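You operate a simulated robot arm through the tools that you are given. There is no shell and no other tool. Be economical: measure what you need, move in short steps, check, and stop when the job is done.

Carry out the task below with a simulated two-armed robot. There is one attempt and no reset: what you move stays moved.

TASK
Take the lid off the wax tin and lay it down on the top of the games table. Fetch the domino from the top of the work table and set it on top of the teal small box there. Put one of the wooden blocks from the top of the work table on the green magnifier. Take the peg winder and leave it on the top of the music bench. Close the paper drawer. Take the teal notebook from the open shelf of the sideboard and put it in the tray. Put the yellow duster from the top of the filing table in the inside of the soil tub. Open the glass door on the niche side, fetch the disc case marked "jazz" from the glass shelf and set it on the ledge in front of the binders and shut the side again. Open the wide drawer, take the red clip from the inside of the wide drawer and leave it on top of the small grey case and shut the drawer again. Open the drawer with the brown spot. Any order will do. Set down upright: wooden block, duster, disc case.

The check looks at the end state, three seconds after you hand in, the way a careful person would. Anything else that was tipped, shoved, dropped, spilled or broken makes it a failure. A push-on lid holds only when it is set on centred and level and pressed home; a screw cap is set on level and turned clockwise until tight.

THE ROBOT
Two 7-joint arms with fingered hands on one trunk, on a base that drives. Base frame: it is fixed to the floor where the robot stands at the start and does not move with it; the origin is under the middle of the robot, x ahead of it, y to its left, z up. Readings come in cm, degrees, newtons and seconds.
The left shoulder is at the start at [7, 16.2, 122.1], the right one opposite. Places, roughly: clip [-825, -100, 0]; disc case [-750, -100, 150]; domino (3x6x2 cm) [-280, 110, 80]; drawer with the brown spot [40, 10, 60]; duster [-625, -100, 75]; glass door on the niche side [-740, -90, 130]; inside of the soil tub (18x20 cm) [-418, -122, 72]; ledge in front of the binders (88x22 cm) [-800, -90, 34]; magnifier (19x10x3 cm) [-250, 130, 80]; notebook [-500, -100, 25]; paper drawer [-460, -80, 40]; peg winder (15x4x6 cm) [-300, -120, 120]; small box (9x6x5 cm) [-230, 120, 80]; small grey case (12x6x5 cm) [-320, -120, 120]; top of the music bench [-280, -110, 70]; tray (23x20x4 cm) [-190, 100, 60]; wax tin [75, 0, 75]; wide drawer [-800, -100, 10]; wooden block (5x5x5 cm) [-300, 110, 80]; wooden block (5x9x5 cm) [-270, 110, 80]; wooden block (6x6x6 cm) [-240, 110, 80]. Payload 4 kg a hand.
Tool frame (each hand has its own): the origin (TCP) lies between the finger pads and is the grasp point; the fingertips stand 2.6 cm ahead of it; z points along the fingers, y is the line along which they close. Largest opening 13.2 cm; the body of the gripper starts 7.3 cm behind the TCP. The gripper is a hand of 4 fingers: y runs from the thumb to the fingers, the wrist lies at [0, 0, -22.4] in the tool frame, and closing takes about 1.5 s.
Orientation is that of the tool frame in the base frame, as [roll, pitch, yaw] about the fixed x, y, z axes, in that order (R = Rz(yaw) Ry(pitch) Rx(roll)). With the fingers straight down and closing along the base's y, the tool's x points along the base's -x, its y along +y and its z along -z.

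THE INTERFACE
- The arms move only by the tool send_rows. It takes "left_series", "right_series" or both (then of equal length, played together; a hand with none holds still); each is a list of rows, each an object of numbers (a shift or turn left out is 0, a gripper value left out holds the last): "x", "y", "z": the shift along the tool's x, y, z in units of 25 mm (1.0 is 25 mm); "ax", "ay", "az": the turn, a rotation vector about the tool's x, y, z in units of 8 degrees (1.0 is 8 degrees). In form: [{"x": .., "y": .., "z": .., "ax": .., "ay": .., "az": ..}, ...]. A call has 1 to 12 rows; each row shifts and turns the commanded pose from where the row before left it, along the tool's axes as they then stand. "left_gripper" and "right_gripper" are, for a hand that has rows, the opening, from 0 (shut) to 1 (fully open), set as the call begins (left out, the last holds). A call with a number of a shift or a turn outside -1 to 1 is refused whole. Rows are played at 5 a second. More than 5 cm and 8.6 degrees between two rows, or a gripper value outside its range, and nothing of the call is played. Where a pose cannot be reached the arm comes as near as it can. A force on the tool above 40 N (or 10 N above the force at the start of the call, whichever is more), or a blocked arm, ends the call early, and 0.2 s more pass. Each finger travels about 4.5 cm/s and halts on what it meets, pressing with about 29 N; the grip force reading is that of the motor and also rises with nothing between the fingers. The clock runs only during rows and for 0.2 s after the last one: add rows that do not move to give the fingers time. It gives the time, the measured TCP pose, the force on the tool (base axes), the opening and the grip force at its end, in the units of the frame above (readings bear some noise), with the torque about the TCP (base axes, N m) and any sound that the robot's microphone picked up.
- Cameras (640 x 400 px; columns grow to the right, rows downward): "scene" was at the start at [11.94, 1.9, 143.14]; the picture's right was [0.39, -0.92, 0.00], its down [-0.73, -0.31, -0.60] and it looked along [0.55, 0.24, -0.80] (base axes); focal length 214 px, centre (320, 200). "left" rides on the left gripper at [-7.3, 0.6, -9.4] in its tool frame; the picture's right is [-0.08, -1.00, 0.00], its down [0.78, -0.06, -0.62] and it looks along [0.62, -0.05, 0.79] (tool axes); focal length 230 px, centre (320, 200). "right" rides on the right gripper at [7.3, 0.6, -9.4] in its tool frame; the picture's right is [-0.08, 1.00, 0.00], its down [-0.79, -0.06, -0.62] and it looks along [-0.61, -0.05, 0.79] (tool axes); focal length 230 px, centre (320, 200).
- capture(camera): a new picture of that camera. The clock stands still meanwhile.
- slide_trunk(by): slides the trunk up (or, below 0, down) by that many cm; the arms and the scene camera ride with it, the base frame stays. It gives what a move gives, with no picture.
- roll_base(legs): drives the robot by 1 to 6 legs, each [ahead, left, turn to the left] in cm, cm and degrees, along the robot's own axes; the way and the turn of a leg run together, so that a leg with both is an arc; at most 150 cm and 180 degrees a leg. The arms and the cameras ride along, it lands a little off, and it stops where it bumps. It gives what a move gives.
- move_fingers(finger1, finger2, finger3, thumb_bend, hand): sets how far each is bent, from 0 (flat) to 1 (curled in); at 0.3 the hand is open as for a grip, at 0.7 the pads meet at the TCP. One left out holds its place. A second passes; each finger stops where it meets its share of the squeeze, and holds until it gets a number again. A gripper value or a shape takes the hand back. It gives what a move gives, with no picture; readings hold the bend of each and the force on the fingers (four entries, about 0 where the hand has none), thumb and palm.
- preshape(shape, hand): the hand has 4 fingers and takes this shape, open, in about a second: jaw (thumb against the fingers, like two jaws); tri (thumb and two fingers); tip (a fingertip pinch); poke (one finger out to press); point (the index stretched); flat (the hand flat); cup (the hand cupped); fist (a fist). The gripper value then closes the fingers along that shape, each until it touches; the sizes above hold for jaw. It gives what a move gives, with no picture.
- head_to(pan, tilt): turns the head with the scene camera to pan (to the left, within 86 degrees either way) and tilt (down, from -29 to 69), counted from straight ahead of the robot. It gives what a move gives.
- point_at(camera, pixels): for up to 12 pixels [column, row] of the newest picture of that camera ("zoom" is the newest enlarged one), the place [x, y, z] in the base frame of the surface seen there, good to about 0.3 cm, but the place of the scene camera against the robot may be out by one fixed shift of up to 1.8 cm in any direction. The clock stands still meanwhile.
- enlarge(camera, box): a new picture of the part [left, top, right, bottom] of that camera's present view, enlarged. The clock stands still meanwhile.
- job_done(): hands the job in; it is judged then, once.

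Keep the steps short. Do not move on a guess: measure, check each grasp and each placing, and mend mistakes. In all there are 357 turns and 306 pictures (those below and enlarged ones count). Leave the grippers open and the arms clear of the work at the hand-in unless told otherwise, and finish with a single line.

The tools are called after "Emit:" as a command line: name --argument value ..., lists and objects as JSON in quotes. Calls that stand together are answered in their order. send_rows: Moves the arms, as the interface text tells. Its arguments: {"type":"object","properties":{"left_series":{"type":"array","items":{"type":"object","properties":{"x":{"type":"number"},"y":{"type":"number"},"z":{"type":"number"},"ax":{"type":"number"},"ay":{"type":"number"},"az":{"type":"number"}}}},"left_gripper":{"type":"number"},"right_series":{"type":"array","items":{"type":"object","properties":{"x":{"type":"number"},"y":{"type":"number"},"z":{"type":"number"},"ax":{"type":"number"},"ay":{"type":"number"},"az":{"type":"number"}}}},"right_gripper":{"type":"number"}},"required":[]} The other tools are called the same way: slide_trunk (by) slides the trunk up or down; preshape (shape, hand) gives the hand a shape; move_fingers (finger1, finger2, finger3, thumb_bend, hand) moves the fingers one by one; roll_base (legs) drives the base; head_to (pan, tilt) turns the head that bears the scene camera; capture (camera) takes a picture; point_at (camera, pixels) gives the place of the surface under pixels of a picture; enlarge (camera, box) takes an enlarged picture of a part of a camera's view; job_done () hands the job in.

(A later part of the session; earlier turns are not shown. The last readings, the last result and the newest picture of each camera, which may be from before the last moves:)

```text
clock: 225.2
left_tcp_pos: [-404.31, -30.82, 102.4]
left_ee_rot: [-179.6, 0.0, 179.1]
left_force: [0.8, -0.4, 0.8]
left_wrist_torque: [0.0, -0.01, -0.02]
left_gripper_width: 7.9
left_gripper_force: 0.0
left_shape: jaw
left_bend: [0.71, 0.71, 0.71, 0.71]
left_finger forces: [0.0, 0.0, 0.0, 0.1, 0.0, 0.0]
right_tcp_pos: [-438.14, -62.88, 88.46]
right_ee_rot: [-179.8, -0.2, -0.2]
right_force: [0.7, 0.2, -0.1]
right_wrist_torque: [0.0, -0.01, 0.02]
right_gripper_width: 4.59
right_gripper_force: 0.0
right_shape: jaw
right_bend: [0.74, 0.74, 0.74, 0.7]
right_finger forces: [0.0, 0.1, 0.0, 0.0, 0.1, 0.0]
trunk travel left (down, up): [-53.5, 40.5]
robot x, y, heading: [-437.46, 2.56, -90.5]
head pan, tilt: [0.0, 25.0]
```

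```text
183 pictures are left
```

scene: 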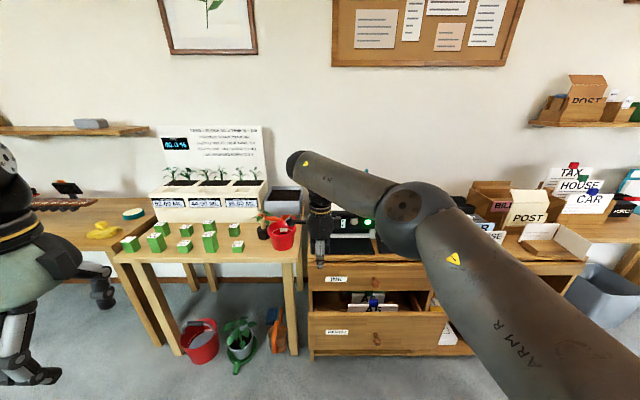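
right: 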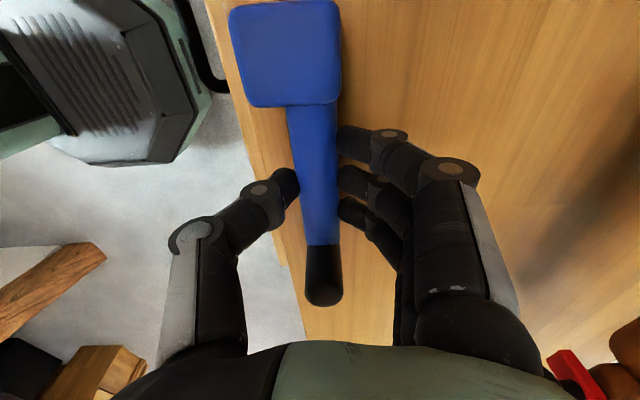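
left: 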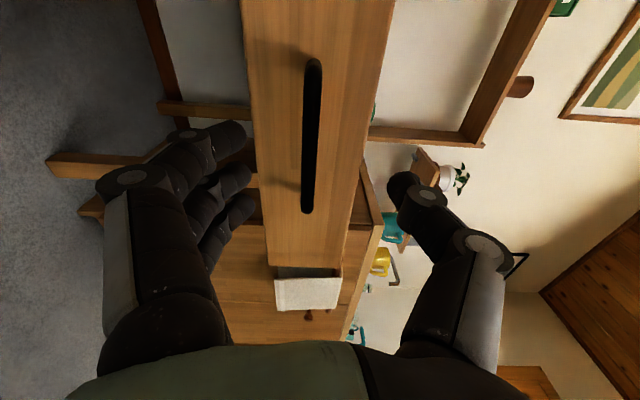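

The right arm blocks the view; I fold it back to the right side.

Emit:
send_rows --right_series '[{"x": -1, "y": -0.9}, {"x": -1, "y": -0.9}, {"x": -1, "y": -0.9}, {"x": -1, "y": -0.9}, {"x": -1, "y": -0.9}, {"x": -1, "y": -0.9}, {"x": -1, "y": -0.9}, {"x": -1, "y": -0.9}, {"x": -1, "y": -0.9}, {"x": -1, "y": -0.9}, {"x": -1, "y": -0.9}, {"x": -1, "y": -0.9}]'

Emit:
capture --camera "scene"

```text
clock: 227.8
left_tcp_pos: [-404.39, -30.7, 102.47]
left_ee_rot: [-179.7, 0.0, 179.1]
left_force: [-0.3, 0.7, -0.4]
left_wrist_torque: [-0.01, 0.0, 0.0]
left_gripper_width: 7.9
left_gripper_force: 0.0
left_shape: jaw
left_bend: [0.71, 0.71, 0.71, 0.71]
left_finger forces: [0.1, 0.0, 0.0, 0.1, 0.1, 0.1]
right_tcp_pos: [-468.13, -35.74, 88.27]
right_ee_rot: [-180.0, -0.5, -0.2]
right_force: [-0.6, 0.6, 0.0]
right_wrist_torque: [-0.01, 0.0, -0.01]
right_gripper_width: 4.57
right_gripper_force: 0.0
right_shape: jaw
right_bend: [0.74, 0.74, 0.74, 0.7]
right_finger forces: [0.0, 0.0, 0.0, 0.0, 0.1, 0.1]
trunk travel left (down, up): [-53.5, 40.5]
robot x, y, heading: [-437.43, 2.84, -90.4]
head pan, tilt: [0.0, 25.0]
```

```text
182 pictures are left
```

scene: 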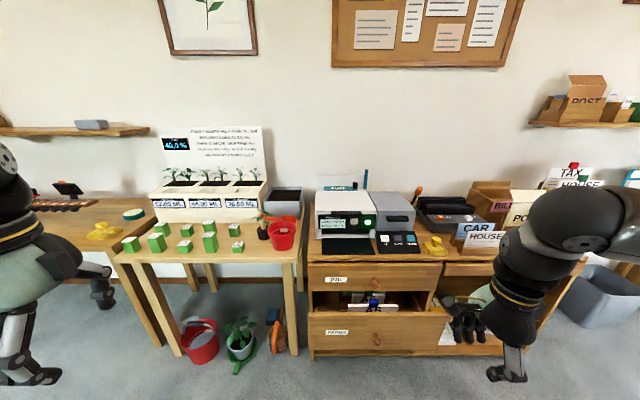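

Now the sideboard is visible. I enlarge its drawer part and the planter bench.

Emit:
enlarge --camera "scene" --box '[290, 180, 490, 370]'

Emit:
enlarge --camera "scene" --box '[100, 160, 320, 280]'

```text
2.11 times, centred on (390, 275) of scene
```

zoom: 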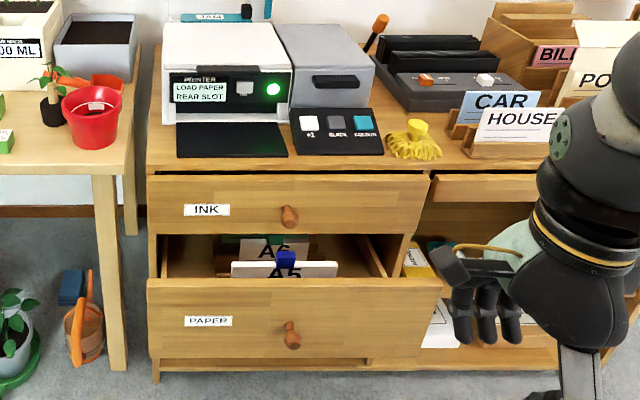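

```text
2.91 times, centred on (210, 220) of scene
```

zoom: 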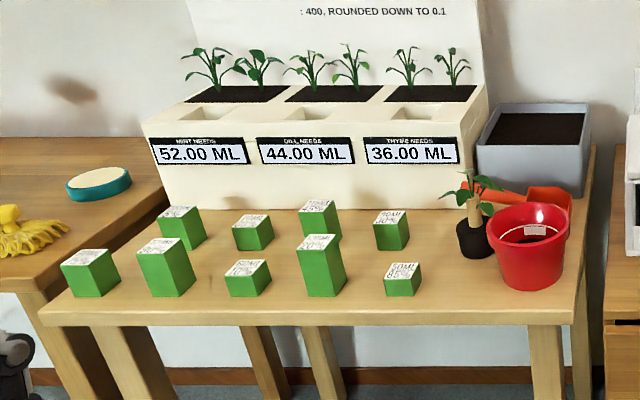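

The PAPER drawer is open. I measure its front, the INK front, knobs, the soil tub and my arm's surroundings.

Emit:
point_at --camera "scene" --pixels '[[343, 341], [377, 339], [340, 315], [430, 341], [404, 277], [377, 282], [320, 341], [440, 320], [345, 258], [360, 303]]'

Emit:
point_at --camera "zoom" --pixels '[[530, 130], [510, 105], [585, 108], [480, 150], [580, 150], [530, 160], [500, 130], [560, 130], [530, 220], [465, 200], [545, 195]]'

```text
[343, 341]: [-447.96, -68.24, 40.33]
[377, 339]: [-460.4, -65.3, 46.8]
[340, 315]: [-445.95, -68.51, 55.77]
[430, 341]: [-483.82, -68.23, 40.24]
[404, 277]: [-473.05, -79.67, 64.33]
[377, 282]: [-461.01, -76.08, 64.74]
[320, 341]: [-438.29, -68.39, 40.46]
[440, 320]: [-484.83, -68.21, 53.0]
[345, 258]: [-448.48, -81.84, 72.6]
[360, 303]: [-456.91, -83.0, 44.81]
```

```text
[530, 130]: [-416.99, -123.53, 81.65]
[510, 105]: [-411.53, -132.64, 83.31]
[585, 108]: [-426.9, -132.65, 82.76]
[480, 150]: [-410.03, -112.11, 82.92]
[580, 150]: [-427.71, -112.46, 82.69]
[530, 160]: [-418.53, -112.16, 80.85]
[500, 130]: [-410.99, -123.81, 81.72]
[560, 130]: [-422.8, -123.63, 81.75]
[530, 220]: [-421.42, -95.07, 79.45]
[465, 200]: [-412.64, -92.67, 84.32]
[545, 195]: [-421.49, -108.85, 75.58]
```

PAPER front is at y -68.3, needs 11.4 cm of push; INK front at -79.7. I lower the trunk 35, close the right hand and tilt it 45° forward for pushing at x≈-470, away from the knobs.

Emit:
slide_trunk --by -35

Emit:
send_rows --right_series '[{"ax": -0.94}, {"ax": -0.94}, {"ax": -0.94}, {"ax": -0.94}, {"ax": -0.94}, {"ax": -0.94}, {}]' --right_gripper 0

Emit:
capture --camera "scene"

```text
clock: 231.3
left_tcp_pos: [-404.32, -30.8, 67.47]
left_ee_rot: [-179.7, -0.2, 179.1]
left_force: [0.5, 0.2, 0.8]
left_wrist_torque: [0.03, 0.0, -0.01]
left_gripper_width: 7.92
left_gripper_force: 0.2
left_shape: jaw
left_bend: [0.71, 0.71, 0.71, 0.71]
left_finger forces: [0.1, 0.0, 0.0, 0.1, 0.0, 0.0]
right_tcp_pos: [-468.07, -35.8, 53.27]
right_ee_rot: [-179.8, -0.3, -0.3]
right_force: [0.1, -0.6, 0.9]
right_wrist_torque: [0.0, -0.04, 0.02]
right_gripper_width: 4.57
right_gripper_force: 0.0
right_shape: jaw
right_bend: [0.74, 0.74, 0.74, 0.7]
right_finger forces: [0.0, 0.0, 0.1, 0.1, 0.1, 0.1]
trunk travel left (down, up): [-18.5, 75.5]
robot x, y, heading: [-438.04, 2.44, -90.0]
head pan, tilt: [0.0, 25.0]
```

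```text
clock: 232.9
left_tcp_pos: [-404.33, -30.69, 67.46]
left_ee_rot: [-179.7, 0.0, 179.0]
left_force: [-0.2, 0.1, 0.5]
left_wrist_torque: [-0.03, -0.01, -0.03]
left_gripper_width: 7.89
left_gripper_force: 0.0
left_shape: jaw
left_bend: [0.71, 0.71, 0.71, 0.71]
left_finger forces: [0.0, 0.0, 0.0, 0.0, 0.0, 0.0]
right_tcp_pos: [-470.86, -44.93, 55.11]
right_ee_rot: [138.3, -0.5, 0.5]
right_force: [0.7, 0.4, -0.4]
right_wrist_torque: [0.02, 0.01, -0.01]
right_gripper_width: 0.0
right_gripper_force: 29.1
right_shape: jaw
right_bend: [0.69, 0.58, 0.69, 0.67]
right_finger forces: [0.1, 0.1, 0.0, 0.0, 0.0, 0.0]
right hand out of reach, approached as far as the arm can: row 2, 3, 4, 5, 6
trunk travel left (down, up): [-18.5, 75.5]
robot x, y, heading: [-438.01, 2.21, -90.2]
head pan, tilt: [0.0, 25.0]
```

```text
179 pictures are left
```

scene: 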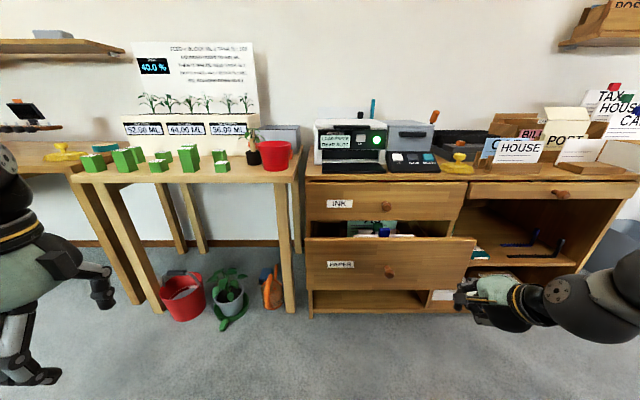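

Tilted 42°. I lower the trunk 7 cm and drive 28 cm ahead so that the fingers push the front.

Emit:
slide_trunk --by -7

Emit:
roll_base --legs '[[18, 0, 0]]'

Emit:
roll_base --legs '[[8, 0, 0]]'

Emit:
capture --camera "scene"

```text
clock: 233.9
left_tcp_pos: [-404.29, -30.8, 60.45]
left_ee_rot: [-179.7, -0.1, 179.1]
left_force: [-1.2, -0.8, 0.0]
left_wrist_torque: [-0.01, 0.03, 0.01]
left_gripper_width: 7.9
left_gripper_force: 0.0
left_shape: jaw
left_bend: [0.71, 0.71, 0.71, 0.71]
left_finger forces: [0.1, 0.1, 0.1, 0.0, 0.1, 0.1]
right_tcp_pos: [-470.81, -44.99, 48.06]
right_ee_rot: [138.5, -0.7, 0.6]
right_force: [0.6, 0.5, 0.0]
right_wrist_torque: [0.0, -0.01, -0.02]
right_gripper_width: 0.0
right_gripper_force: 28.5
right_shape: jaw
right_bend: [0.69, 0.58, 0.69, 0.67]
right_finger forces: [0.0, 0.1, 0.1, 0.0, 0.1, 0.0]
trunk travel left (down, up): [-11.5, 82.5]
robot x, y, heading: [-438.31, 2.59, -90.3]
head pan, tilt: [0.0, 25.0]
```

```text
clock: 235.4
left_tcp_pos: [-404.13, -48.81, 60.49]
left_ee_rot: [-179.7, -0.1, 179.3]
left_force: [0.5, 0.0, 0.4]
left_wrist_torque: [0.0, 0.0, 0.03]
left_gripper_width: 7.91
left_gripper_force: 0.1
left_shape: jaw
left_bend: [0.71, 0.71, 0.71, 0.71]
left_finger forces: [0.0, 0.0, 0.0, 0.1, 0.0, 0.0]
right_tcp_pos: [-470.93, -63.07, 48.02]
right_ee_rot: [138.4, -0.5, 0.5]
right_force: [0.9, 1.2, 0.9]
right_wrist_torque: [0.05, 0.0, 0.0]
right_gripper_width: 0.0
right_gripper_force: 28.5
right_shape: jaw
right_bend: [0.69, 0.58, 0.69, 0.67]
right_finger forces: [0.0, 0.1, 0.1, 0.1, 0.0, 0.1]
trunk travel left (down, up): [-11.5, 82.5]
robot x, y, heading: [-438.01, -15.87, -90.2]
head pan, tilt: [0.0, 25.0]
```

```text
clock: 236.5
left_tcp_pos: [-404.47, -56.77, 60.43]
left_ee_rot: [-179.7, 0.0, 179.1]
left_force: [0.9, 0.2, -1.9]
left_wrist_torque: [0.0, 0.02, -0.03]
left_gripper_width: 7.89
left_gripper_force: 0.1
left_shape: jaw
left_bend: [0.71, 0.71, 0.71, 0.71]
left_finger forces: [0.0, 0.1, 0.0, 0.1, 0.0, 0.0]
right_tcp_pos: [-470.95, -71.08, 47.9]
right_ee_rot: [138.5, -0.7, 0.4]
right_force: [0.1, -0.2, -0.4]
right_wrist_torque: [0.01, -0.01, 0.0]
right_gripper_width: 0.0
right_gripper_force: 28.7
right_shape: jaw
right_bend: [0.69, 0.57, 0.69, 0.67]
right_finger forces: [0.1, 0.1, 0.0, 0.0, 0.0, 0.0]
trunk travel left (down, up): [-11.5, 82.5]
robot x, y, heading: [-437.86, -23.36, -90.3]
head pan, tilt: [0.0, 25.0]
```

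```text
178 pictures are left
```

scene: 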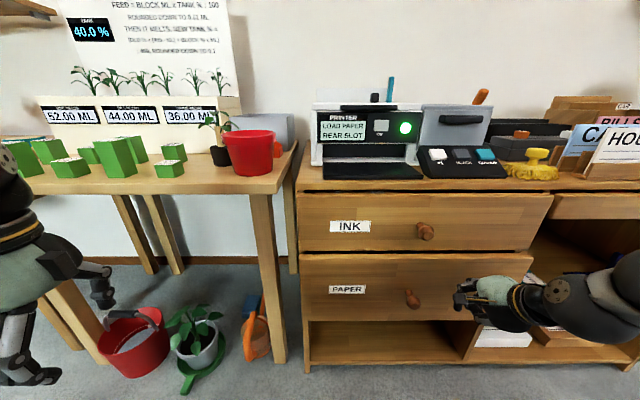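

The drawer moved in nearly flush. I measure.

Emit:
enlarge --camera "scene" --box '[290, 180, 570, 340]'

Emit:
point_at --camera "scene" --pixels '[[320, 270], [330, 205], [380, 270], [460, 205], [400, 275], [480, 275]]'

```text
2.29 times, centred on (430, 260) of scene
```

zoom: 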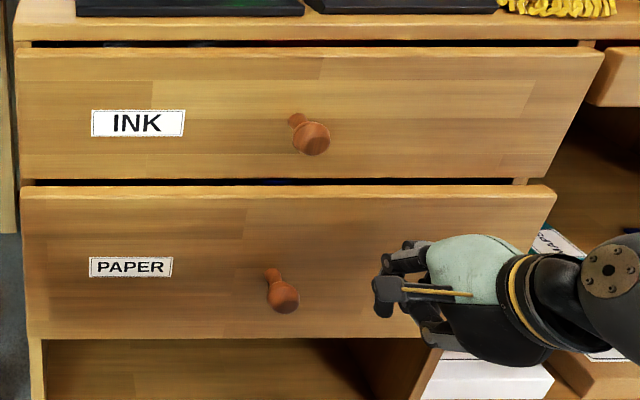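

```text
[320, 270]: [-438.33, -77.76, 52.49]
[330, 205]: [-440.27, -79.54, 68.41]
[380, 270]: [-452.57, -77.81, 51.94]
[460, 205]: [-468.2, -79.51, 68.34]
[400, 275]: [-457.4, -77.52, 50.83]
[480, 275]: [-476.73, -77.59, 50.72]
```

1.8 cm still to go. I drive 3 cm more.

Emit:
roll_base --legs '[[2.8, 0, 0]]'

Emit:
capture --camera "scene"

Emit:
point_at --camera "scene" --pixels '[[320, 275], [330, 210], [380, 275], [460, 210], [410, 320]]'

```text
clock: 237.3
left_tcp_pos: [-404.43, -59.49, 60.39]
left_ee_rot: [-179.7, -0.1, 179.1]
left_force: [0.4, -1.1, 1.2]
left_wrist_torque: [0.01, -0.01, 0.01]
left_gripper_width: 7.91
left_gripper_force: 0.2
left_shape: jaw
left_bend: [0.71, 0.71, 0.71, 0.71]
left_finger forces: [0.0, 0.1, 0.0, 0.1, 0.0, 0.1]
right_tcp_pos: [-470.91, -73.65, 47.96]
right_ee_rot: [138.6, -0.7, 0.4]
right_force: [0.0, 0.3, 0.9]
right_wrist_torque: [0.0, 0.02, 0.01]
right_gripper_width: 0.0
right_gripper_force: 28.9
right_shape: jaw
right_bend: [0.69, 0.57, 0.69, 0.67]
right_finger forces: [0.1, 0.0, 0.0, 0.0, 0.0, 0.0]
trunk travel left (down, up): [-11.5, 82.5]
robot x, y, heading: [-437.9, -26.11, -90.5]
head pan, tilt: [0.0, 25.0]
```

```text
176 pictures are left
```

scene: 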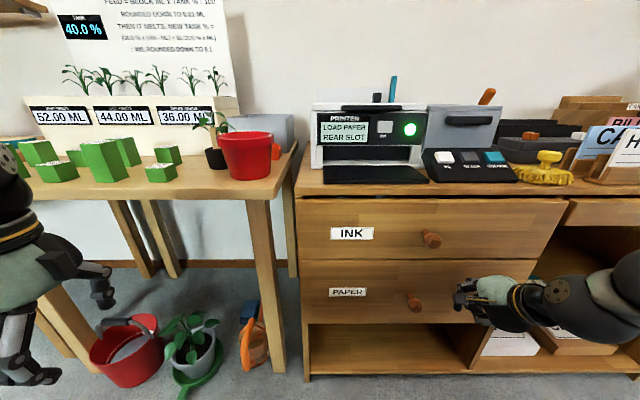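

```text
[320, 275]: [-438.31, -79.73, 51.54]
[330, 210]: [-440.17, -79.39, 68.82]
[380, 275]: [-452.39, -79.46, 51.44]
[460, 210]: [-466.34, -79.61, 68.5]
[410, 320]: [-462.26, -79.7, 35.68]
```

PAPER is flush with INK: closed. I back off 25 cm and go 45 cm right to look into the open shelf.

Emit:
roll_base --legs '[[-30, 0, 0], [0, -42, 0]]'

Emit:
head_to --pan 5 --tilt 25

Emit:
capture --camera "scene"

```text
clock: 241.5
left_tcp_pos: [-446.31, -29.58, 60.35]
left_ee_rot: [-179.8, -0.1, 178.5]
left_force: [-0.2, -0.7, 0.2]
left_wrist_torque: [-0.01, -0.01, 0.01]
left_gripper_width: 7.93
left_gripper_force: 0.0
left_shape: jaw
left_bend: [0.71, 0.71, 0.71, 0.71]
left_finger forces: [0.0, 0.0, 0.1, 0.0, 0.0, 0.1]
right_tcp_pos: [-512.84, -43.02, 48.05]
right_ee_rot: [138.5, -0.6, -0.2]
right_force: [-0.1, 0.1, 0.5]
right_wrist_torque: [0.0, 0.02, -0.02]
right_gripper_width: 0.0
right_gripper_force: 28.7
right_shape: jaw
right_bend: [0.69, 0.57, 0.69, 0.67]
right_finger forces: [0.0, 0.0, 0.0, 0.1, 0.0, 0.1]
trunk travel left (down, up): [-11.5, 82.5]
robot x, y, heading: [-479.61, 3.75, -91.0]
head pan, tilt: [0.0, 25.0]
```

```text
clock: 242.2
left_tcp_pos: [-446.13, -29.48, 60.5]
left_ee_rot: [-179.7, -0.2, 178.5]
left_force: [0.3, -0.4, 0.7]
left_wrist_torque: [0.0, 0.01, 0.01]
left_gripper_width: 7.9
left_gripper_force: 0.1
left_shape: jaw
left_bend: [0.71, 0.71, 0.71, 0.71]
left_finger forces: [0.0, 0.0, 0.1, 0.0, 0.1, 0.0]
right_tcp_pos: [-513.16, -43.12, 48.07]
right_ee_rot: [138.5, -0.6, -0.1]
right_force: [0.2, 0.7, 0.2]
right_wrist_torque: [0.04, 0.02, 0.0]
right_gripper_width: 0.01
right_gripper_force: 28.9
right_shape: jaw
right_bend: [0.69, 0.57, 0.69, 0.67]
right_finger forces: [0.0, 0.1, 0.0, 0.1, 0.0, 0.1]
trunk travel left (down, up): [-11.5, 82.5]
robot x, y, heading: [-479.6, 4.05, -90.8]
head pan, tilt: [5.0, 25.0]
```

```text
175 pictures are left
```

scene: 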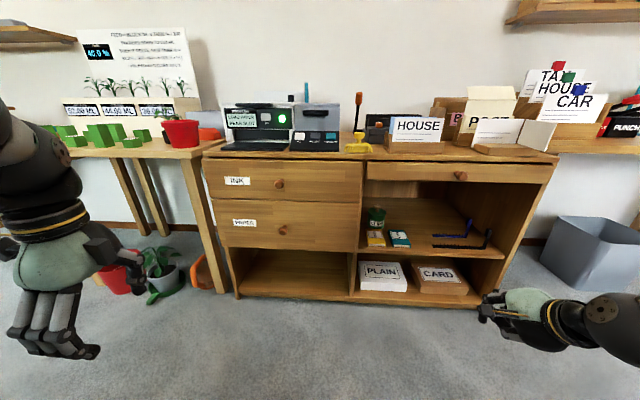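

Emit:
enlarge --camera "scene" --box '[340, 190, 520, 310]'

Emit:
point_at --camera "zoom" --pixels '[[125, 165], [210, 160], [205, 175], [190, 155], [230, 155], [130, 100], [250, 200], [300, 130], [380, 165], [200, 180], [420, 185], [90, 190]]'

```text
3.33 times, centred on (430, 250) of scene
```

zoom: 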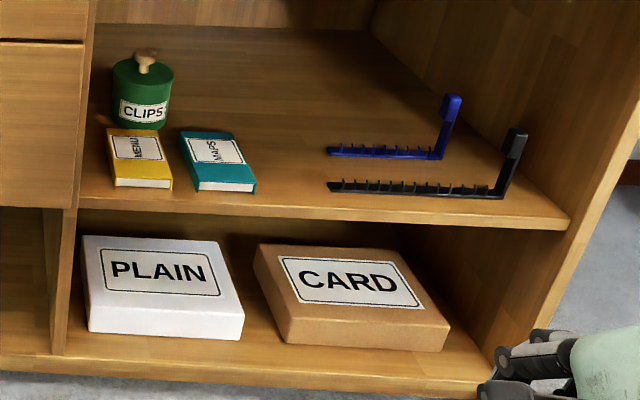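

```text
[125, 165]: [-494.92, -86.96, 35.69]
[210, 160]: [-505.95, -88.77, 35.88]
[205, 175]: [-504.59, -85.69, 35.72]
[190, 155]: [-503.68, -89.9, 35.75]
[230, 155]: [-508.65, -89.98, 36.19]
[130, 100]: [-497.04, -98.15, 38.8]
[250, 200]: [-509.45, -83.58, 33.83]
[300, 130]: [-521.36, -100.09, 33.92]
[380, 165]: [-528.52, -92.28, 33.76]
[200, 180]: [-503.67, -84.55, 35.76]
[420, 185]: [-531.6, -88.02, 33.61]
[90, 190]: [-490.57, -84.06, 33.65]
```

The teal notebook "MAPS" is at about (-506,-88), top z 35.8. I'll fetch it on the way back. First west: raise the trunk 40, untilt nothing yet, drive right 130 cm, and look.

Emit:
slide_trunk --by 40

Emit:
roll_base --legs '[[0, -130, 0]]'

Emit:
head_to --pan -20 --tilt 22

Emit:
capture --camera "scene"

```text
clock: 246.0
left_tcp_pos: [-446.22, -29.57, 100.5]
left_ee_rot: [-179.6, -0.1, 178.5]
left_force: [0.3, -0.2, -0.3]
left_wrist_torque: [0.0, 0.01, -0.02]
left_gripper_width: 7.9
left_gripper_force: 0.0
left_shape: jaw
left_bend: [0.71, 0.71, 0.71, 0.71]
left_finger forces: [0.1, 0.0, 0.0, 0.0, 0.0, 0.0]
right_tcp_pos: [-512.96, -43.11, 88.02]
right_ee_rot: [138.5, -0.7, -0.1]
right_force: [-0.1, 0.2, -0.1]
right_wrist_torque: [-0.02, -0.03, 0.01]
right_gripper_width: 0.02
right_gripper_force: 29.6
right_shape: jaw
right_bend: [0.69, 0.57, 0.69, 0.67]
right_finger forces: [0.1, 0.0, 0.1, 0.1, 0.0, 0.0]
trunk travel left (down, up): [-51.5, 42.5]
robot x, y, heading: [-479.18, 3.64, -91.1]
head pan, tilt: [5.0, 25.0]
```

```text
clock: 252.7
left_tcp_pos: [-581.55, -26.26, 100.41]
left_ee_rot: [-179.8, -0.1, 175.9]
left_force: [-0.3, -0.3, 0.4]
left_wrist_torque: [-0.01, 0.04, 0.02]
left_gripper_width: 7.89
left_gripper_force: 0.0
left_shape: jaw
left_bend: [0.71, 0.71, 0.71, 0.71]
left_finger forces: [0.0, 0.0, 0.0, 0.0, 0.0, 0.0]
right_tcp_pos: [-648.83, -36.62, 88.07]
right_ee_rot: [138.3, -0.7, -2.7]
right_force: [-1.1, 0.2, -0.6]
right_wrist_torque: [0.01, -0.01, -0.01]
right_gripper_width: 0.0
right_gripper_force: 28.7
right_shape: jaw
right_bend: [0.69, 0.57, 0.69, 0.67]
right_finger forces: [0.0, 0.0, 0.1, 0.1, 0.0, 0.0]
trunk travel left (down, up): [-51.5, 42.5]
robot x, y, heading: [-613.5, 8.67, -93.2]
head pan, tilt: [5.0, 25.0]
```

```text
clock: 253.6
left_tcp_pos: [-581.4, -26.24, 100.46]
left_ee_rot: [-179.7, -0.1, 175.9]
left_force: [-0.6, 0.5, -0.1]
left_wrist_torque: [0.0, 0.0, 0.0]
left_gripper_width: 7.88
left_gripper_force: 0.1
left_shape: jaw
left_bend: [0.71, 0.71, 0.71, 0.71]
left_finger forces: [0.0, 0.1, 0.1, 0.1, 0.0, 0.0]
right_tcp_pos: [-648.8, -36.82, 87.99]
right_ee_rot: [138.5, -0.5, -2.7]
right_force: [0.6, 0.7, 0.6]
right_wrist_torque: [0.0, 0.01, -0.01]
right_gripper_width: 0.01
right_gripper_force: 29.3
right_shape: jaw
right_bend: [0.69, 0.57, 0.69, 0.67]
right_finger forces: [0.0, 0.1, 0.1, 0.0, 0.0, 0.0]
trunk travel left (down, up): [-51.5, 42.5]
robot x, y, heading: [-612.98, 8.38, -93.1]
head pan, tilt: [-20.0, 22.0]
```

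```text
173 pictures are left
```

scene: 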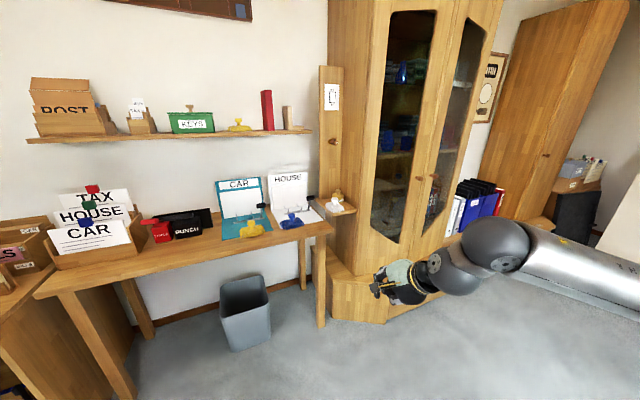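

I see the filing table with the yellow duster (253,230), and the glass cabinet further right. I drive 115 cm more and look at the cabinet.

Emit:
roll_base --legs '[[0, -115, 4]]'

Emit:
head_to --pan 0 --tilt 15

Emit:
capture --camera "scene"

```text
clock: 259.5
left_tcp_pos: [-694.64, -21.58, 100.48]
left_ee_rot: [-179.7, -0.1, -178.8]
left_force: [0.1, -0.8, -0.4]
left_wrist_torque: [-0.04, -0.01, -0.03]
left_gripper_width: 7.91
left_gripper_force: 0.0
left_shape: jaw
left_bend: [0.71, 0.71, 0.71, 0.71]
left_finger forces: [0.0, 0.1, 0.1, 0.0, 0.1, 0.1]
right_tcp_pos: [-760.6, -38.25, 88.02]
right_ee_rot: [138.6, -0.6, 2.6]
right_force: [0.8, 0.0, 0.0]
right_wrist_torque: [0.0, -0.02, 0.01]
right_gripper_width: 0.0
right_gripper_force: 28.9
right_shape: jaw
right_bend: [0.69, 0.57, 0.69, 0.67]
right_finger forces: [0.0, 0.1, 0.0, 0.1, 0.0, 0.0]
trunk travel left (down, up): [-51.5, 42.5]
robot x, y, heading: [-729.44, 10.44, -88.3]
head pan, tilt: [-20.0, 22.0]
```

```text
clock: 260.4
left_tcp_pos: [-694.63, -21.77, 100.39]
left_ee_rot: [-179.7, -0.2, -178.8]
left_force: [-0.2, 0.0, -1.2]
left_wrist_torque: [-0.02, 0.01, 0.0]
left_gripper_width: 7.9
left_gripper_force: 0.1
left_shape: jaw
left_bend: [0.71, 0.71, 0.71, 0.71]
left_finger forces: [0.0, 0.1, 0.0, 0.0, 0.1, 0.0]
right_tcp_pos: [-760.56, -38.35, 88.09]
right_ee_rot: [138.5, -0.6, 2.6]
right_force: [0.2, 0.2, -0.5]
right_wrist_torque: [0.03, -0.01, 0.0]
right_gripper_width: 0.0
right_gripper_force: 28.8
right_shape: jaw
right_bend: [0.69, 0.57, 0.69, 0.67]
right_finger forces: [0.0, 0.1, 0.1, 0.0, 0.0, 0.1]
trunk travel left (down, up): [-51.5, 42.5]
robot x, y, heading: [-729.57, 10.01, -88.2]
head pan, tilt: [0.0, 15.0]
```

```text
172 pictures are left
```

scene: 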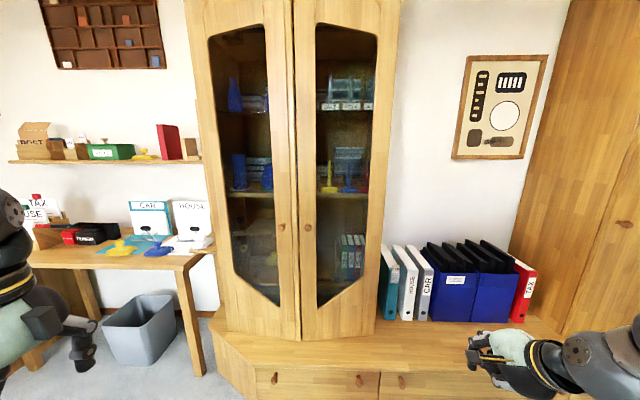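

I enlarge the cabinet to read the disc cases and see the knobs.

Emit:
enlarge --camera "scene" --box '[190, 20, 410, 200]'

Emit:
enlarge --camera "scene" --box '[190, 180, 410, 400]'

Emit:
point_at --camera "scene" --pixels '[[282, 228], [309, 228], [280, 150], [310, 150], [205, 150], [390, 150], [300, 335], [345, 350], [275, 380], [360, 380], [345, 100], [250, 320]]'

```text
2.22 times, centred on (300, 110) of scene
```

zoom: 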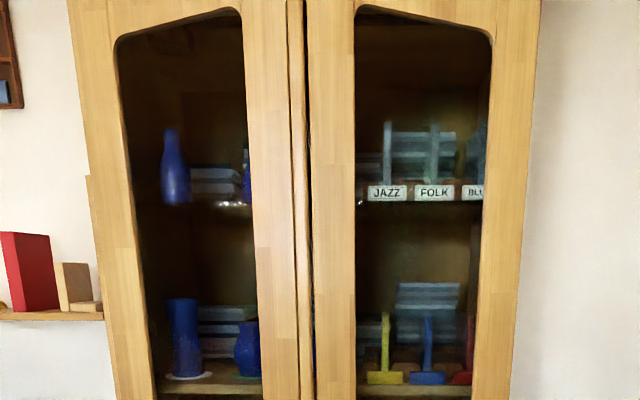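

```text
1.82 times, centred on (300, 290) of scene
```

zoom: 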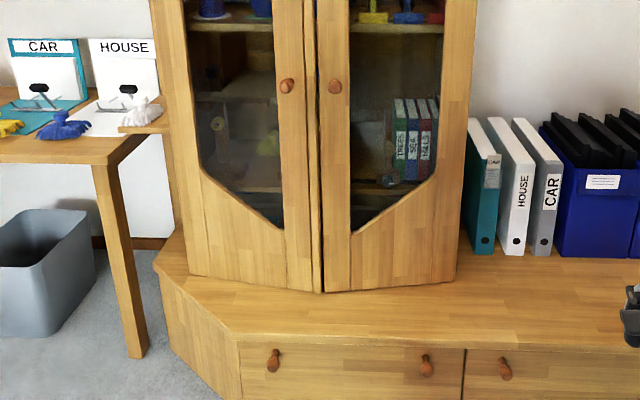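

```text
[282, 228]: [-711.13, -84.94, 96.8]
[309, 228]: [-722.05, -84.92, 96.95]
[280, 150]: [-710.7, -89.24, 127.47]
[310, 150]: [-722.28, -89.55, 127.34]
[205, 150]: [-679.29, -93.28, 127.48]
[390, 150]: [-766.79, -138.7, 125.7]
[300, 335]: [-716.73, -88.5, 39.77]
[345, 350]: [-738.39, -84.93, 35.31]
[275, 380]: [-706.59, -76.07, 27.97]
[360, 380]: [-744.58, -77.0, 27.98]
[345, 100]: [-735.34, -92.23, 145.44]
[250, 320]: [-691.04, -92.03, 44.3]
```

JAZZ stands behind the right-hand door (x -717…-757, knob at about (-722,-85,97)), matching the given place [-740,-90,130]. I reorient the right hand: untilt and turn it 180° so it can point forward, thumb up.

Emit:
send_rows --right_series '[{"ax": 0.88}, {"ax": 0.88}, {"ax": 0.88}, {"ax": 0.88}, {"ax": 0.88}, {"ax": 0.8}, {"az": -0.94}, {"az": -0.94}, {"az": -0.94}, {"az": -0.94}, {"az": -0.94}, {"az": -0.94}]' --right_gripper 0.5

Emit:
send_rows --right_series '[{"az": -0.94}, {"az": -0.94}, {"az": -0.94}, {"az": -0.94}, {"az": -0.94}, {"az": -0.94}, {"az": -0.94}, {"az": -0.94}, {"az": -0.94}, {"az": -0.94}, {"az": -0.94}, {"az": -0.94}]'

Emit:
send_rows --right_series '[{"az": -0.94}, {"az": -0.94}, {"az": -0.94}, {"az": -0.94}, {"az": -0.94}, {"az": -0.94}]'

```text
clock: 263.0
left_tcp_pos: [-694.6, -21.67, 100.46]
left_ee_rot: [-179.7, -0.1, -178.8]
left_force: [0.3, 0.3, -0.4]
left_wrist_torque: [-0.01, 0.0, -0.01]
left_gripper_width: 7.9
left_gripper_force: 0.0
left_shape: jaw
left_bend: [0.71, 0.71, 0.71, 0.71]
left_finger forces: [0.0, 0.1, 0.0, 0.1, 0.0, 0.1]
right_tcp_pos: [-760.42, -38.34, 87.89]
right_ee_rot: [179.8, -0.5, 47.8]
right_force: [0.1, -0.1, 0.5]
right_wrist_torque: [-0.03, -0.01, -0.03]
right_gripper_width: 6.56
right_gripper_force: 0.1
right_shape: jaw
right_bend: [0.73, 0.73, 0.73, 0.7]
right_finger forces: [0.0, 0.0, 0.0, 0.1, 0.0, 0.0]
trunk travel left (down, up): [-51.5, 42.5]
robot x, y, heading: [-729.17, 10.15, -88.2]
head pan, tilt: [0.0, 15.0]
```

```text
clock: 265.6
left_tcp_pos: [-694.67, -21.67, 100.49]
left_ee_rot: [-179.7, -0.1, -178.9]
left_force: [-0.4, 0.0, 0.3]
left_wrist_torque: [-0.01, -0.01, 0.0]
left_gripper_width: 7.88
left_gripper_force: 0.0
left_shape: jaw
left_bend: [0.71, 0.71, 0.71, 0.71]
left_finger forces: [0.0, 0.1, 0.0, 0.0, 0.0, 0.0]
right_tcp_pos: [-760.47, -38.33, 88.14]
right_ee_rot: [179.5, 0.3, 138.1]
right_force: [-0.1, 0.1, 0.3]
right_wrist_torque: [-0.03, -0.01, 0.01]
right_gripper_width: 6.56
right_gripper_force: 0.0
right_shape: jaw
right_bend: [0.73, 0.73, 0.73, 0.7]
right_finger forces: [0.0, 0.0, 0.0, 0.0, 0.0, 0.1]
trunk travel left (down, up): [-51.5, 42.5]
robot x, y, heading: [-729.49, 10.26, -88.2]
head pan, tilt: [0.0, 15.0]
```

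```text
clock: 267.0
left_tcp_pos: [-694.63, -21.69, 100.46]
left_ee_rot: [-179.7, 0.0, -178.8]
left_force: [0.4, 0.3, -0.2]
left_wrist_torque: [-0.03, 0.0, 0.0]
left_gripper_width: 7.9
left_gripper_force: 0.1
left_shape: jaw
left_bend: [0.71, 0.71, 0.71, 0.71]
left_finger forces: [0.0, 0.0, 0.0, 0.1, 0.0, 0.0]
right_tcp_pos: [-760.59, -38.56, 87.94]
right_ee_rot: [179.9, 0.6, -176.8]
right_force: [0.3, 0.1, 0.0]
right_wrist_torque: [-0.01, -0.01, -0.01]
right_gripper_width: 6.55
right_gripper_force: 0.1
right_shape: jaw
right_bend: [0.73, 0.73, 0.73, 0.7]
right_finger forces: [0.0, 0.0, 0.0, 0.1, 0.0, 0.0]
trunk travel left (down, up): [-51.5, 42.5]
robot x, y, heading: [-729.44, 10.18, -88.3]
head pan, tilt: [0.0, 15.0]
```

Reached. Now tilt it up to point forward.

Emit:
send_rows --right_series '[{"ax": 0.94}, {"ax": 0.94}, {"ax": 0.94}, {"ax": 0.94}, {"ax": 0.94}, {"ax": 0.94}, {"ax": 0.94}, {"ax": 0.94}, {"ax": 0.94}, {"ax": 0.94}, {"ax": 0.94}, {"ax": 0.94}]'

Emit:
capture --camera "right"

```text
clock: 269.6
left_tcp_pos: [-694.61, -21.72, 100.4]
left_ee_rot: [-179.8, -0.2, -178.8]
left_force: [0.6, 0.1, 0.5]
left_wrist_torque: [0.02, -0.01, 0.03]
left_gripper_width: 7.89
left_gripper_force: 0.0
left_shape: jaw
left_bend: [0.71, 0.71, 0.71, 0.71]
left_finger forces: [0.0, 0.1, 0.1, 0.0, 0.0, 0.0]
right_tcp_pos: [-763.99, -40.34, 90.72]
right_ee_rot: [-127.6, 0.3, -177.0]
right_force: [0.2, 0.2, -0.4]
right_wrist_torque: [0.0, 0.02, 0.02]
right_gripper_width: 6.59
right_gripper_force: 0.1
right_shape: jaw
right_bend: [0.73, 0.73, 0.73, 0.7]
right_finger forces: [0.0, 0.0, 0.0, 0.0, 0.1, 0.0]
right hand out of reach, approached as far as the arm can: row 6, 7, 8, 9, 10, 11, 12
trunk travel left (down, up): [-51.5, 42.5]
robot x, y, heading: [-729.12, 10.2, -87.9]
head pan, tilt: [0.0, 15.0]
```

```text
169 pictures are left
```

right: 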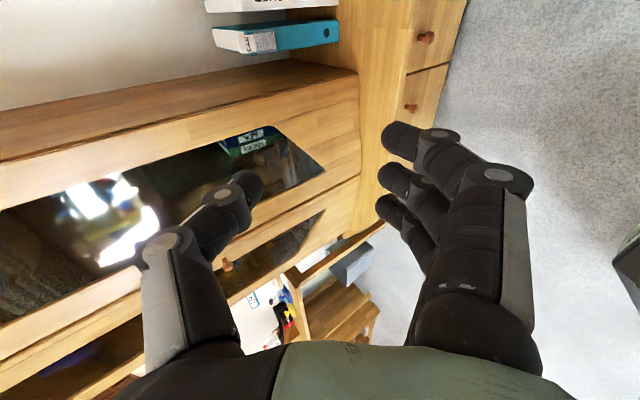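

Tilt 52° so far. I move the hand forward and up, then tilt further.

Emit:
send_rows --right_series '[{"z": 0.31, "y": -0.92}, {"z": 0.31, "y": -0.92}, {"z": 0.31, "y": -0.92}, {"z": 0.31, "y": -0.92}, {"z": 0.31, "y": -0.92}, {"z": 0.31, "y": -0.92}, {"ax": 0.8}, {"ax": 0.8}, {"ax": 0.8}, {"ax": 0.8}, {"ax": 0.8}, {"ax": 0.7}]'

Emit:
capture --camera "scene"

```text
clock: 272.2
left_tcp_pos: [-694.64, -21.71, 100.42]
left_ee_rot: [-179.7, -0.1, -178.8]
left_force: [-0.3, 0.5, 0.7]
left_wrist_torque: [-0.01, -0.01, -0.01]
left_gripper_width: 7.91
left_gripper_force: 0.0
left_shape: jaw
left_bend: [0.71, 0.71, 0.71, 0.71]
left_finger forces: [0.1, 0.0, 0.0, 0.0, 0.0, 0.1]
right_tcp_pos: [-763.53, -52.61, 98.79]
right_ee_rot: [-90.0, 0.3, -177.1]
right_force: [0.0, -0.2, -0.1]
right_wrist_torque: [0.0, -0.01, -0.02]
right_gripper_width: 6.59
right_gripper_force: 0.1
right_shape: jaw
right_bend: [0.73, 0.73, 0.73, 0.7]
right_finger forces: [0.0, 0.0, 0.0, 0.0, 0.1, 0.1]
trunk travel left (down, up): [-51.5, 42.5]
robot x, y, heading: [-729.63, 10.21, -88.2]
head pan, tilt: [0.0, 15.0]
```

```text
168 pictures are left
```

scene: 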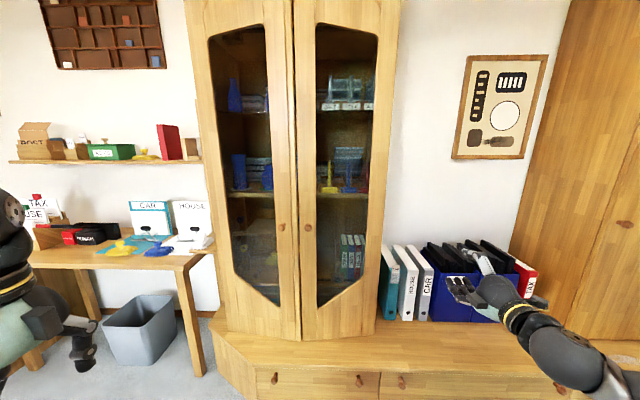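

The right hand points ahead. I drive 41 cm left so it faces the knob, and measure the knob with its own camera.

Emit:
roll_base --legs '[[0, 41, -1.5]]'

Emit:
capture --camera "right"

```text
clock: 274.7
left_tcp_pos: [-653.67, -21.49, 100.4]
left_ee_rot: [-179.7, -0.1, -179.9]
left_force: [-0.2, -0.2, 0.5]
left_wrist_torque: [0.02, -0.02, 0.0]
left_gripper_width: 7.91
left_gripper_force: 0.1
left_shape: jaw
left_bend: [0.71, 0.71, 0.71, 0.71]
left_finger forces: [0.0, 0.1, 0.1, 0.0, 0.0, 0.0]
right_tcp_pos: [-722.97, -50.89, 98.89]
right_ee_rot: [-89.9, 0.2, -178.2]
right_force: [0.5, 0.1, 0.5]
right_wrist_torque: [-0.02, 0.0, -0.01]
right_gripper_width: 6.56
right_gripper_force: 0.0
right_shape: jaw
right_bend: [0.73, 0.73, 0.73, 0.7]
right_finger forces: [0.1, 0.0, 0.0, 0.0, 0.0, 0.0]
trunk travel left (down, up): [-51.5, 42.5]
robot x, y, heading: [-687.65, 11.31, -89.2]
head pan, tilt: [0.0, 15.0]
```

```text
167 pictures are left
```

right: 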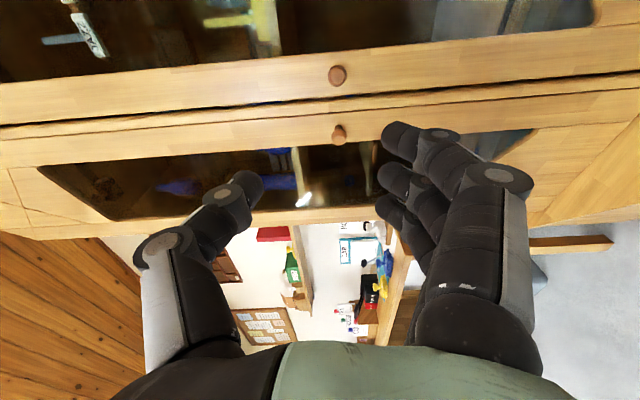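

Emit:
point_at --camera "right" --pixels '[[337, 76], [329, 76], [345, 76], [339, 135], [337, 66], [300, 90], [300, 160], [60, 90]]'

Emit:
enlarge --camera "right" --box '[290, 40, 390, 160]'

```text
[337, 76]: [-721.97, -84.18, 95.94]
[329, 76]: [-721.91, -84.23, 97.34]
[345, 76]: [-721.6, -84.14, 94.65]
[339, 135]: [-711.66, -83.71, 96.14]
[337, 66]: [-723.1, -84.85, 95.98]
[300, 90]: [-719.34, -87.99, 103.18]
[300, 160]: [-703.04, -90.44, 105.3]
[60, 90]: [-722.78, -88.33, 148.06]
```

```text
3.33 times, centred on (340, 100) of right
```

zoom: 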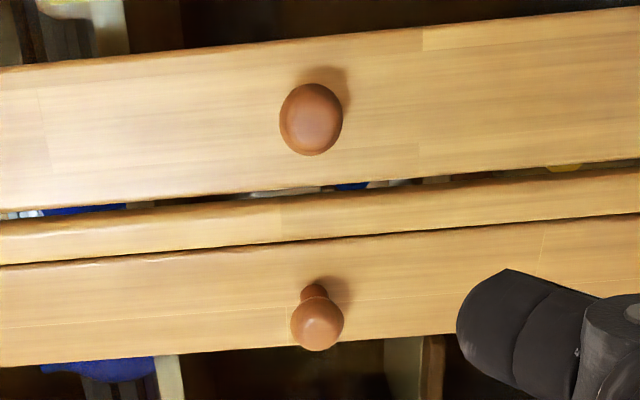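

Knob front is at (-721.9, -84.2, 96.0). I align, drive 24 cm ahead, then advance the hand.

Emit:
send_rows --right_series '[{"x": -0.22, "y": 0.58}, {"x": -0.22, "y": 0.58}, {}]'

Emit:
roll_base --legs '[[24, 0, 0]]'

Emit:
capture --camera "right"

```text
clock: 275.5
left_tcp_pos: [-653.59, -21.53, 100.5]
left_ee_rot: [-179.6, -0.2, -180.0]
left_force: [0.4, 0.6, 0.2]
left_wrist_torque: [-0.01, 0.01, 0.0]
left_gripper_width: 7.89
left_gripper_force: 0.2
left_shape: jaw
left_bend: [0.71, 0.71, 0.71, 0.71]
left_finger forces: [0.0, 0.0, 0.0, 0.0, 0.0, 0.0]
right_tcp_pos: [-722.05, -50.37, 95.92]
right_ee_rot: [-90.0, 0.1, -178.1]
right_force: [-0.3, -0.4, -0.3]
right_wrist_torque: [-0.02, 0.01, 0.03]
right_gripper_width: 6.57
right_gripper_force: 0.1
right_shape: jaw
right_bend: [0.73, 0.73, 0.73, 0.7]
right_finger forces: [0.1, 0.0, 0.0, 0.0, 0.1, 0.0]
trunk travel left (down, up): [-51.5, 42.5]
robot x, y, heading: [-687.52, 10.95, -89.2]
head pan, tilt: [0.0, 15.0]
```

```text
clock: 277.3
left_tcp_pos: [-653.23, -45.57, 100.4]
left_ee_rot: [-179.7, -0.2, -179.8]
left_force: [-0.2, 0.4, -1.0]
left_wrist_torque: [-0.01, 0.01, 0.0]
left_gripper_width: 7.9
left_gripper_force: 0.0
left_shape: jaw
left_bend: [0.71, 0.71, 0.71, 0.71]
left_finger forces: [0.0, 0.1, 0.0, 0.0, 0.0, 0.0]
right_tcp_pos: [-721.45, -74.86, 95.75]
right_ee_rot: [-90.0, 0.2, -178.0]
right_force: [-0.4, -1.1, -1.0]
right_wrist_torque: [-0.02, 0.01, -0.01]
right_gripper_width: 6.58
right_gripper_force: 0.0
right_shape: jaw
right_bend: [0.73, 0.73, 0.73, 0.7]
right_finger forces: [0.1, 0.0, 0.0, 0.0, 0.0, 0.0]
trunk travel left (down, up): [-51.5, 42.5]
robot x, y, heading: [-687.9, -12.83, -89.0]
head pan, tilt: [0.0, 15.0]
```

```text
165 pictures are left
```

right: 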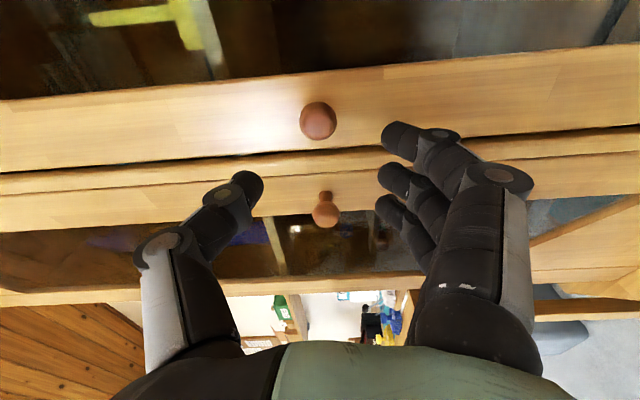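

Aligned with the knob. Advance 9.5 cm and close.

Emit:
send_rows --right_series '[{"z": 1, "x": 0.18}, {"z": 1, "y": -0.1}, {"z": 1}, {"z": 0.8}, {}]'

Emit:
send_rows --right_series '[{}, {}, {}, {}, {}, {}, {}]' --right_gripper 0

Emit:
capture --camera "right"

```text
clock: 278.5
left_tcp_pos: [-653.29, -45.59, 100.54]
left_ee_rot: [-179.6, -0.1, -179.8]
left_force: [1.2, 0.1, 0.2]
left_wrist_torque: [0.03, -0.03, 0.0]
left_gripper_width: 7.92
left_gripper_force: 0.0
left_shape: jaw
left_bend: [0.71, 0.71, 0.71, 0.71]
left_finger forces: [0.1, 0.1, 0.0, 0.1, 0.0, 0.0]
right_tcp_pos: [-721.75, -84.22, 96.22]
right_ee_rot: [-89.8, 0.2, -178.0]
right_force: [-0.3, 0.1, 0.3]
right_wrist_torque: [-0.02, -0.02, -0.01]
right_gripper_width: 6.56
right_gripper_force: 0.0
right_shape: jaw
right_bend: [0.73, 0.73, 0.73, 0.7]
right_finger forces: [0.0, 0.0, 0.0, 0.0, 0.0, 0.0]
trunk travel left (down, up): [-51.5, 42.5]
robot x, y, heading: [-687.55, -12.77, -89.2]
head pan, tilt: [0.0, 15.0]
```

```text
clock: 280.1
left_tcp_pos: [-653.17, -45.51, 100.43]
left_ee_rot: [-179.6, -0.1, -179.9]
left_force: [-0.5, 0.0, 0.4]
left_wrist_torque: [-0.01, 0.03, 0.01]
left_gripper_width: 7.9
left_gripper_force: 0.0
left_shape: jaw
left_bend: [0.71, 0.71, 0.71, 0.71]
left_finger forces: [0.1, 0.0, 0.0, 0.0, 0.1, 0.0]
right_tcp_pos: [-721.7, -84.24, 96.37]
right_ee_rot: [-89.7, 0.4, -178.1]
right_force: [-1.7, -1.4, 8.9]
right_wrist_torque: [-0.03, 0.05, -0.08]
right_gripper_width: 0.87
right_gripper_force: 29.0
right_shape: jaw
right_bend: [0.68, 0.73, 0.7, 0.72]
right_finger forces: [0.1, 9.3, 6.5, 0.0, 24.1, 0.0]
trunk travel left (down, up): [-51.5, 42.5]
robot x, y, heading: [-687.68, -13.39, -89.1]
head pan, tilt: [0.0, 15.0]
```

```text
164 pictures are left
```

right: 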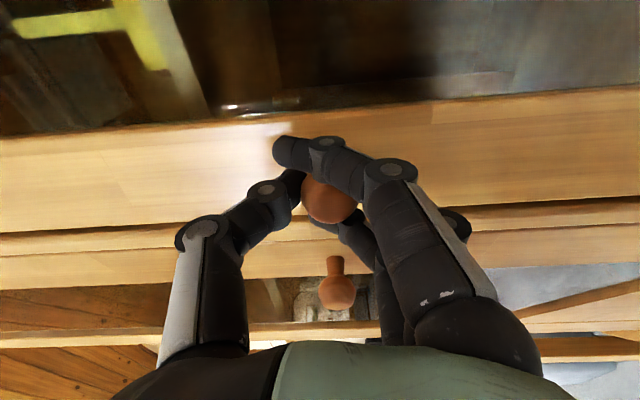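

Knob gripped. I drive back 11 cm with a slight drift right along the door's arc.

Emit:
roll_base --legs '[[-6, -0.5, 0], [-6, -1.6, 0]]'

Emit:
capture --camera "scene"

Emit:
capture --camera "right"

```text
clock: 281.4
left_tcp_pos: [-654.27, -38.78, 100.42]
left_ee_rot: [-180.0, -0.1, 179.8]
left_force: [0.2, -0.6, 0.6]
left_wrist_torque: [-0.01, 0.02, -0.01]
left_gripper_width: 7.92
left_gripper_force: 0.1
left_shape: jaw
left_bend: [0.71, 0.71, 0.71, 0.71]
left_finger forces: [0.0, 0.0, 0.0, 0.1, 0.1, 0.0]
right_tcp_pos: [-724.02, -77.61, 97.21]
right_ee_rot: [-89.0, 0.4, -179.7]
right_force: [-7.0, -3.7, -0.5]
right_wrist_torque: [-0.03, -0.02, -0.02]
right_gripper_width: 0.61
right_gripper_force: 29.1
right_shape: jaw
right_bend: [0.69, 0.72, 0.71, 0.72]
right_finger forces: [4.8, 12.2, 1.5, 0.0, 16.4, 0.0]
trunk travel left (down, up): [-51.5, 42.5]
robot x, y, heading: [-688.29, -5.89, -89.5]
head pan, tilt: [0.0, 15.0]
stopped in leg 2: the force on the tool passed its limit (the readings are from after the stop); the commanded pose is now the measured one
```

```text
163 pictures are left
```

scene: 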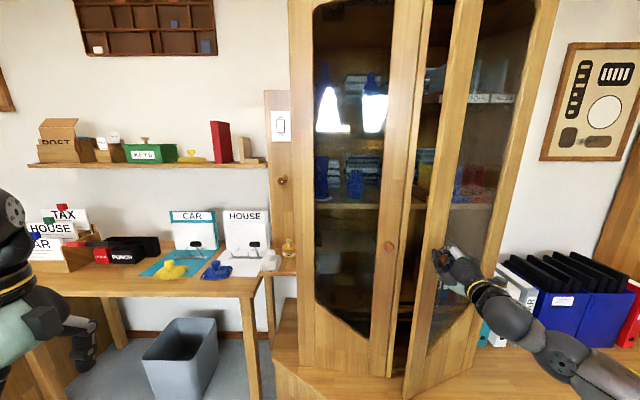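

```text
162 pictures are left
```

right: 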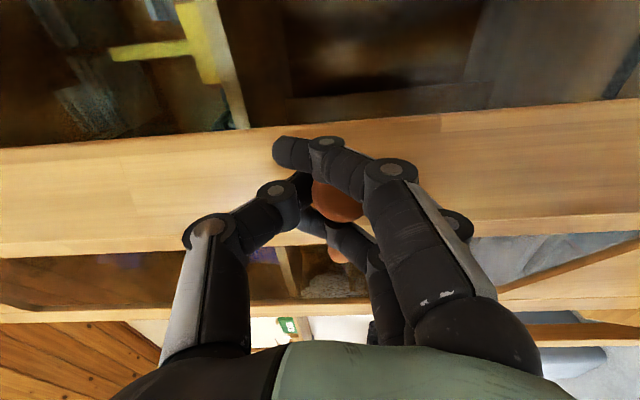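

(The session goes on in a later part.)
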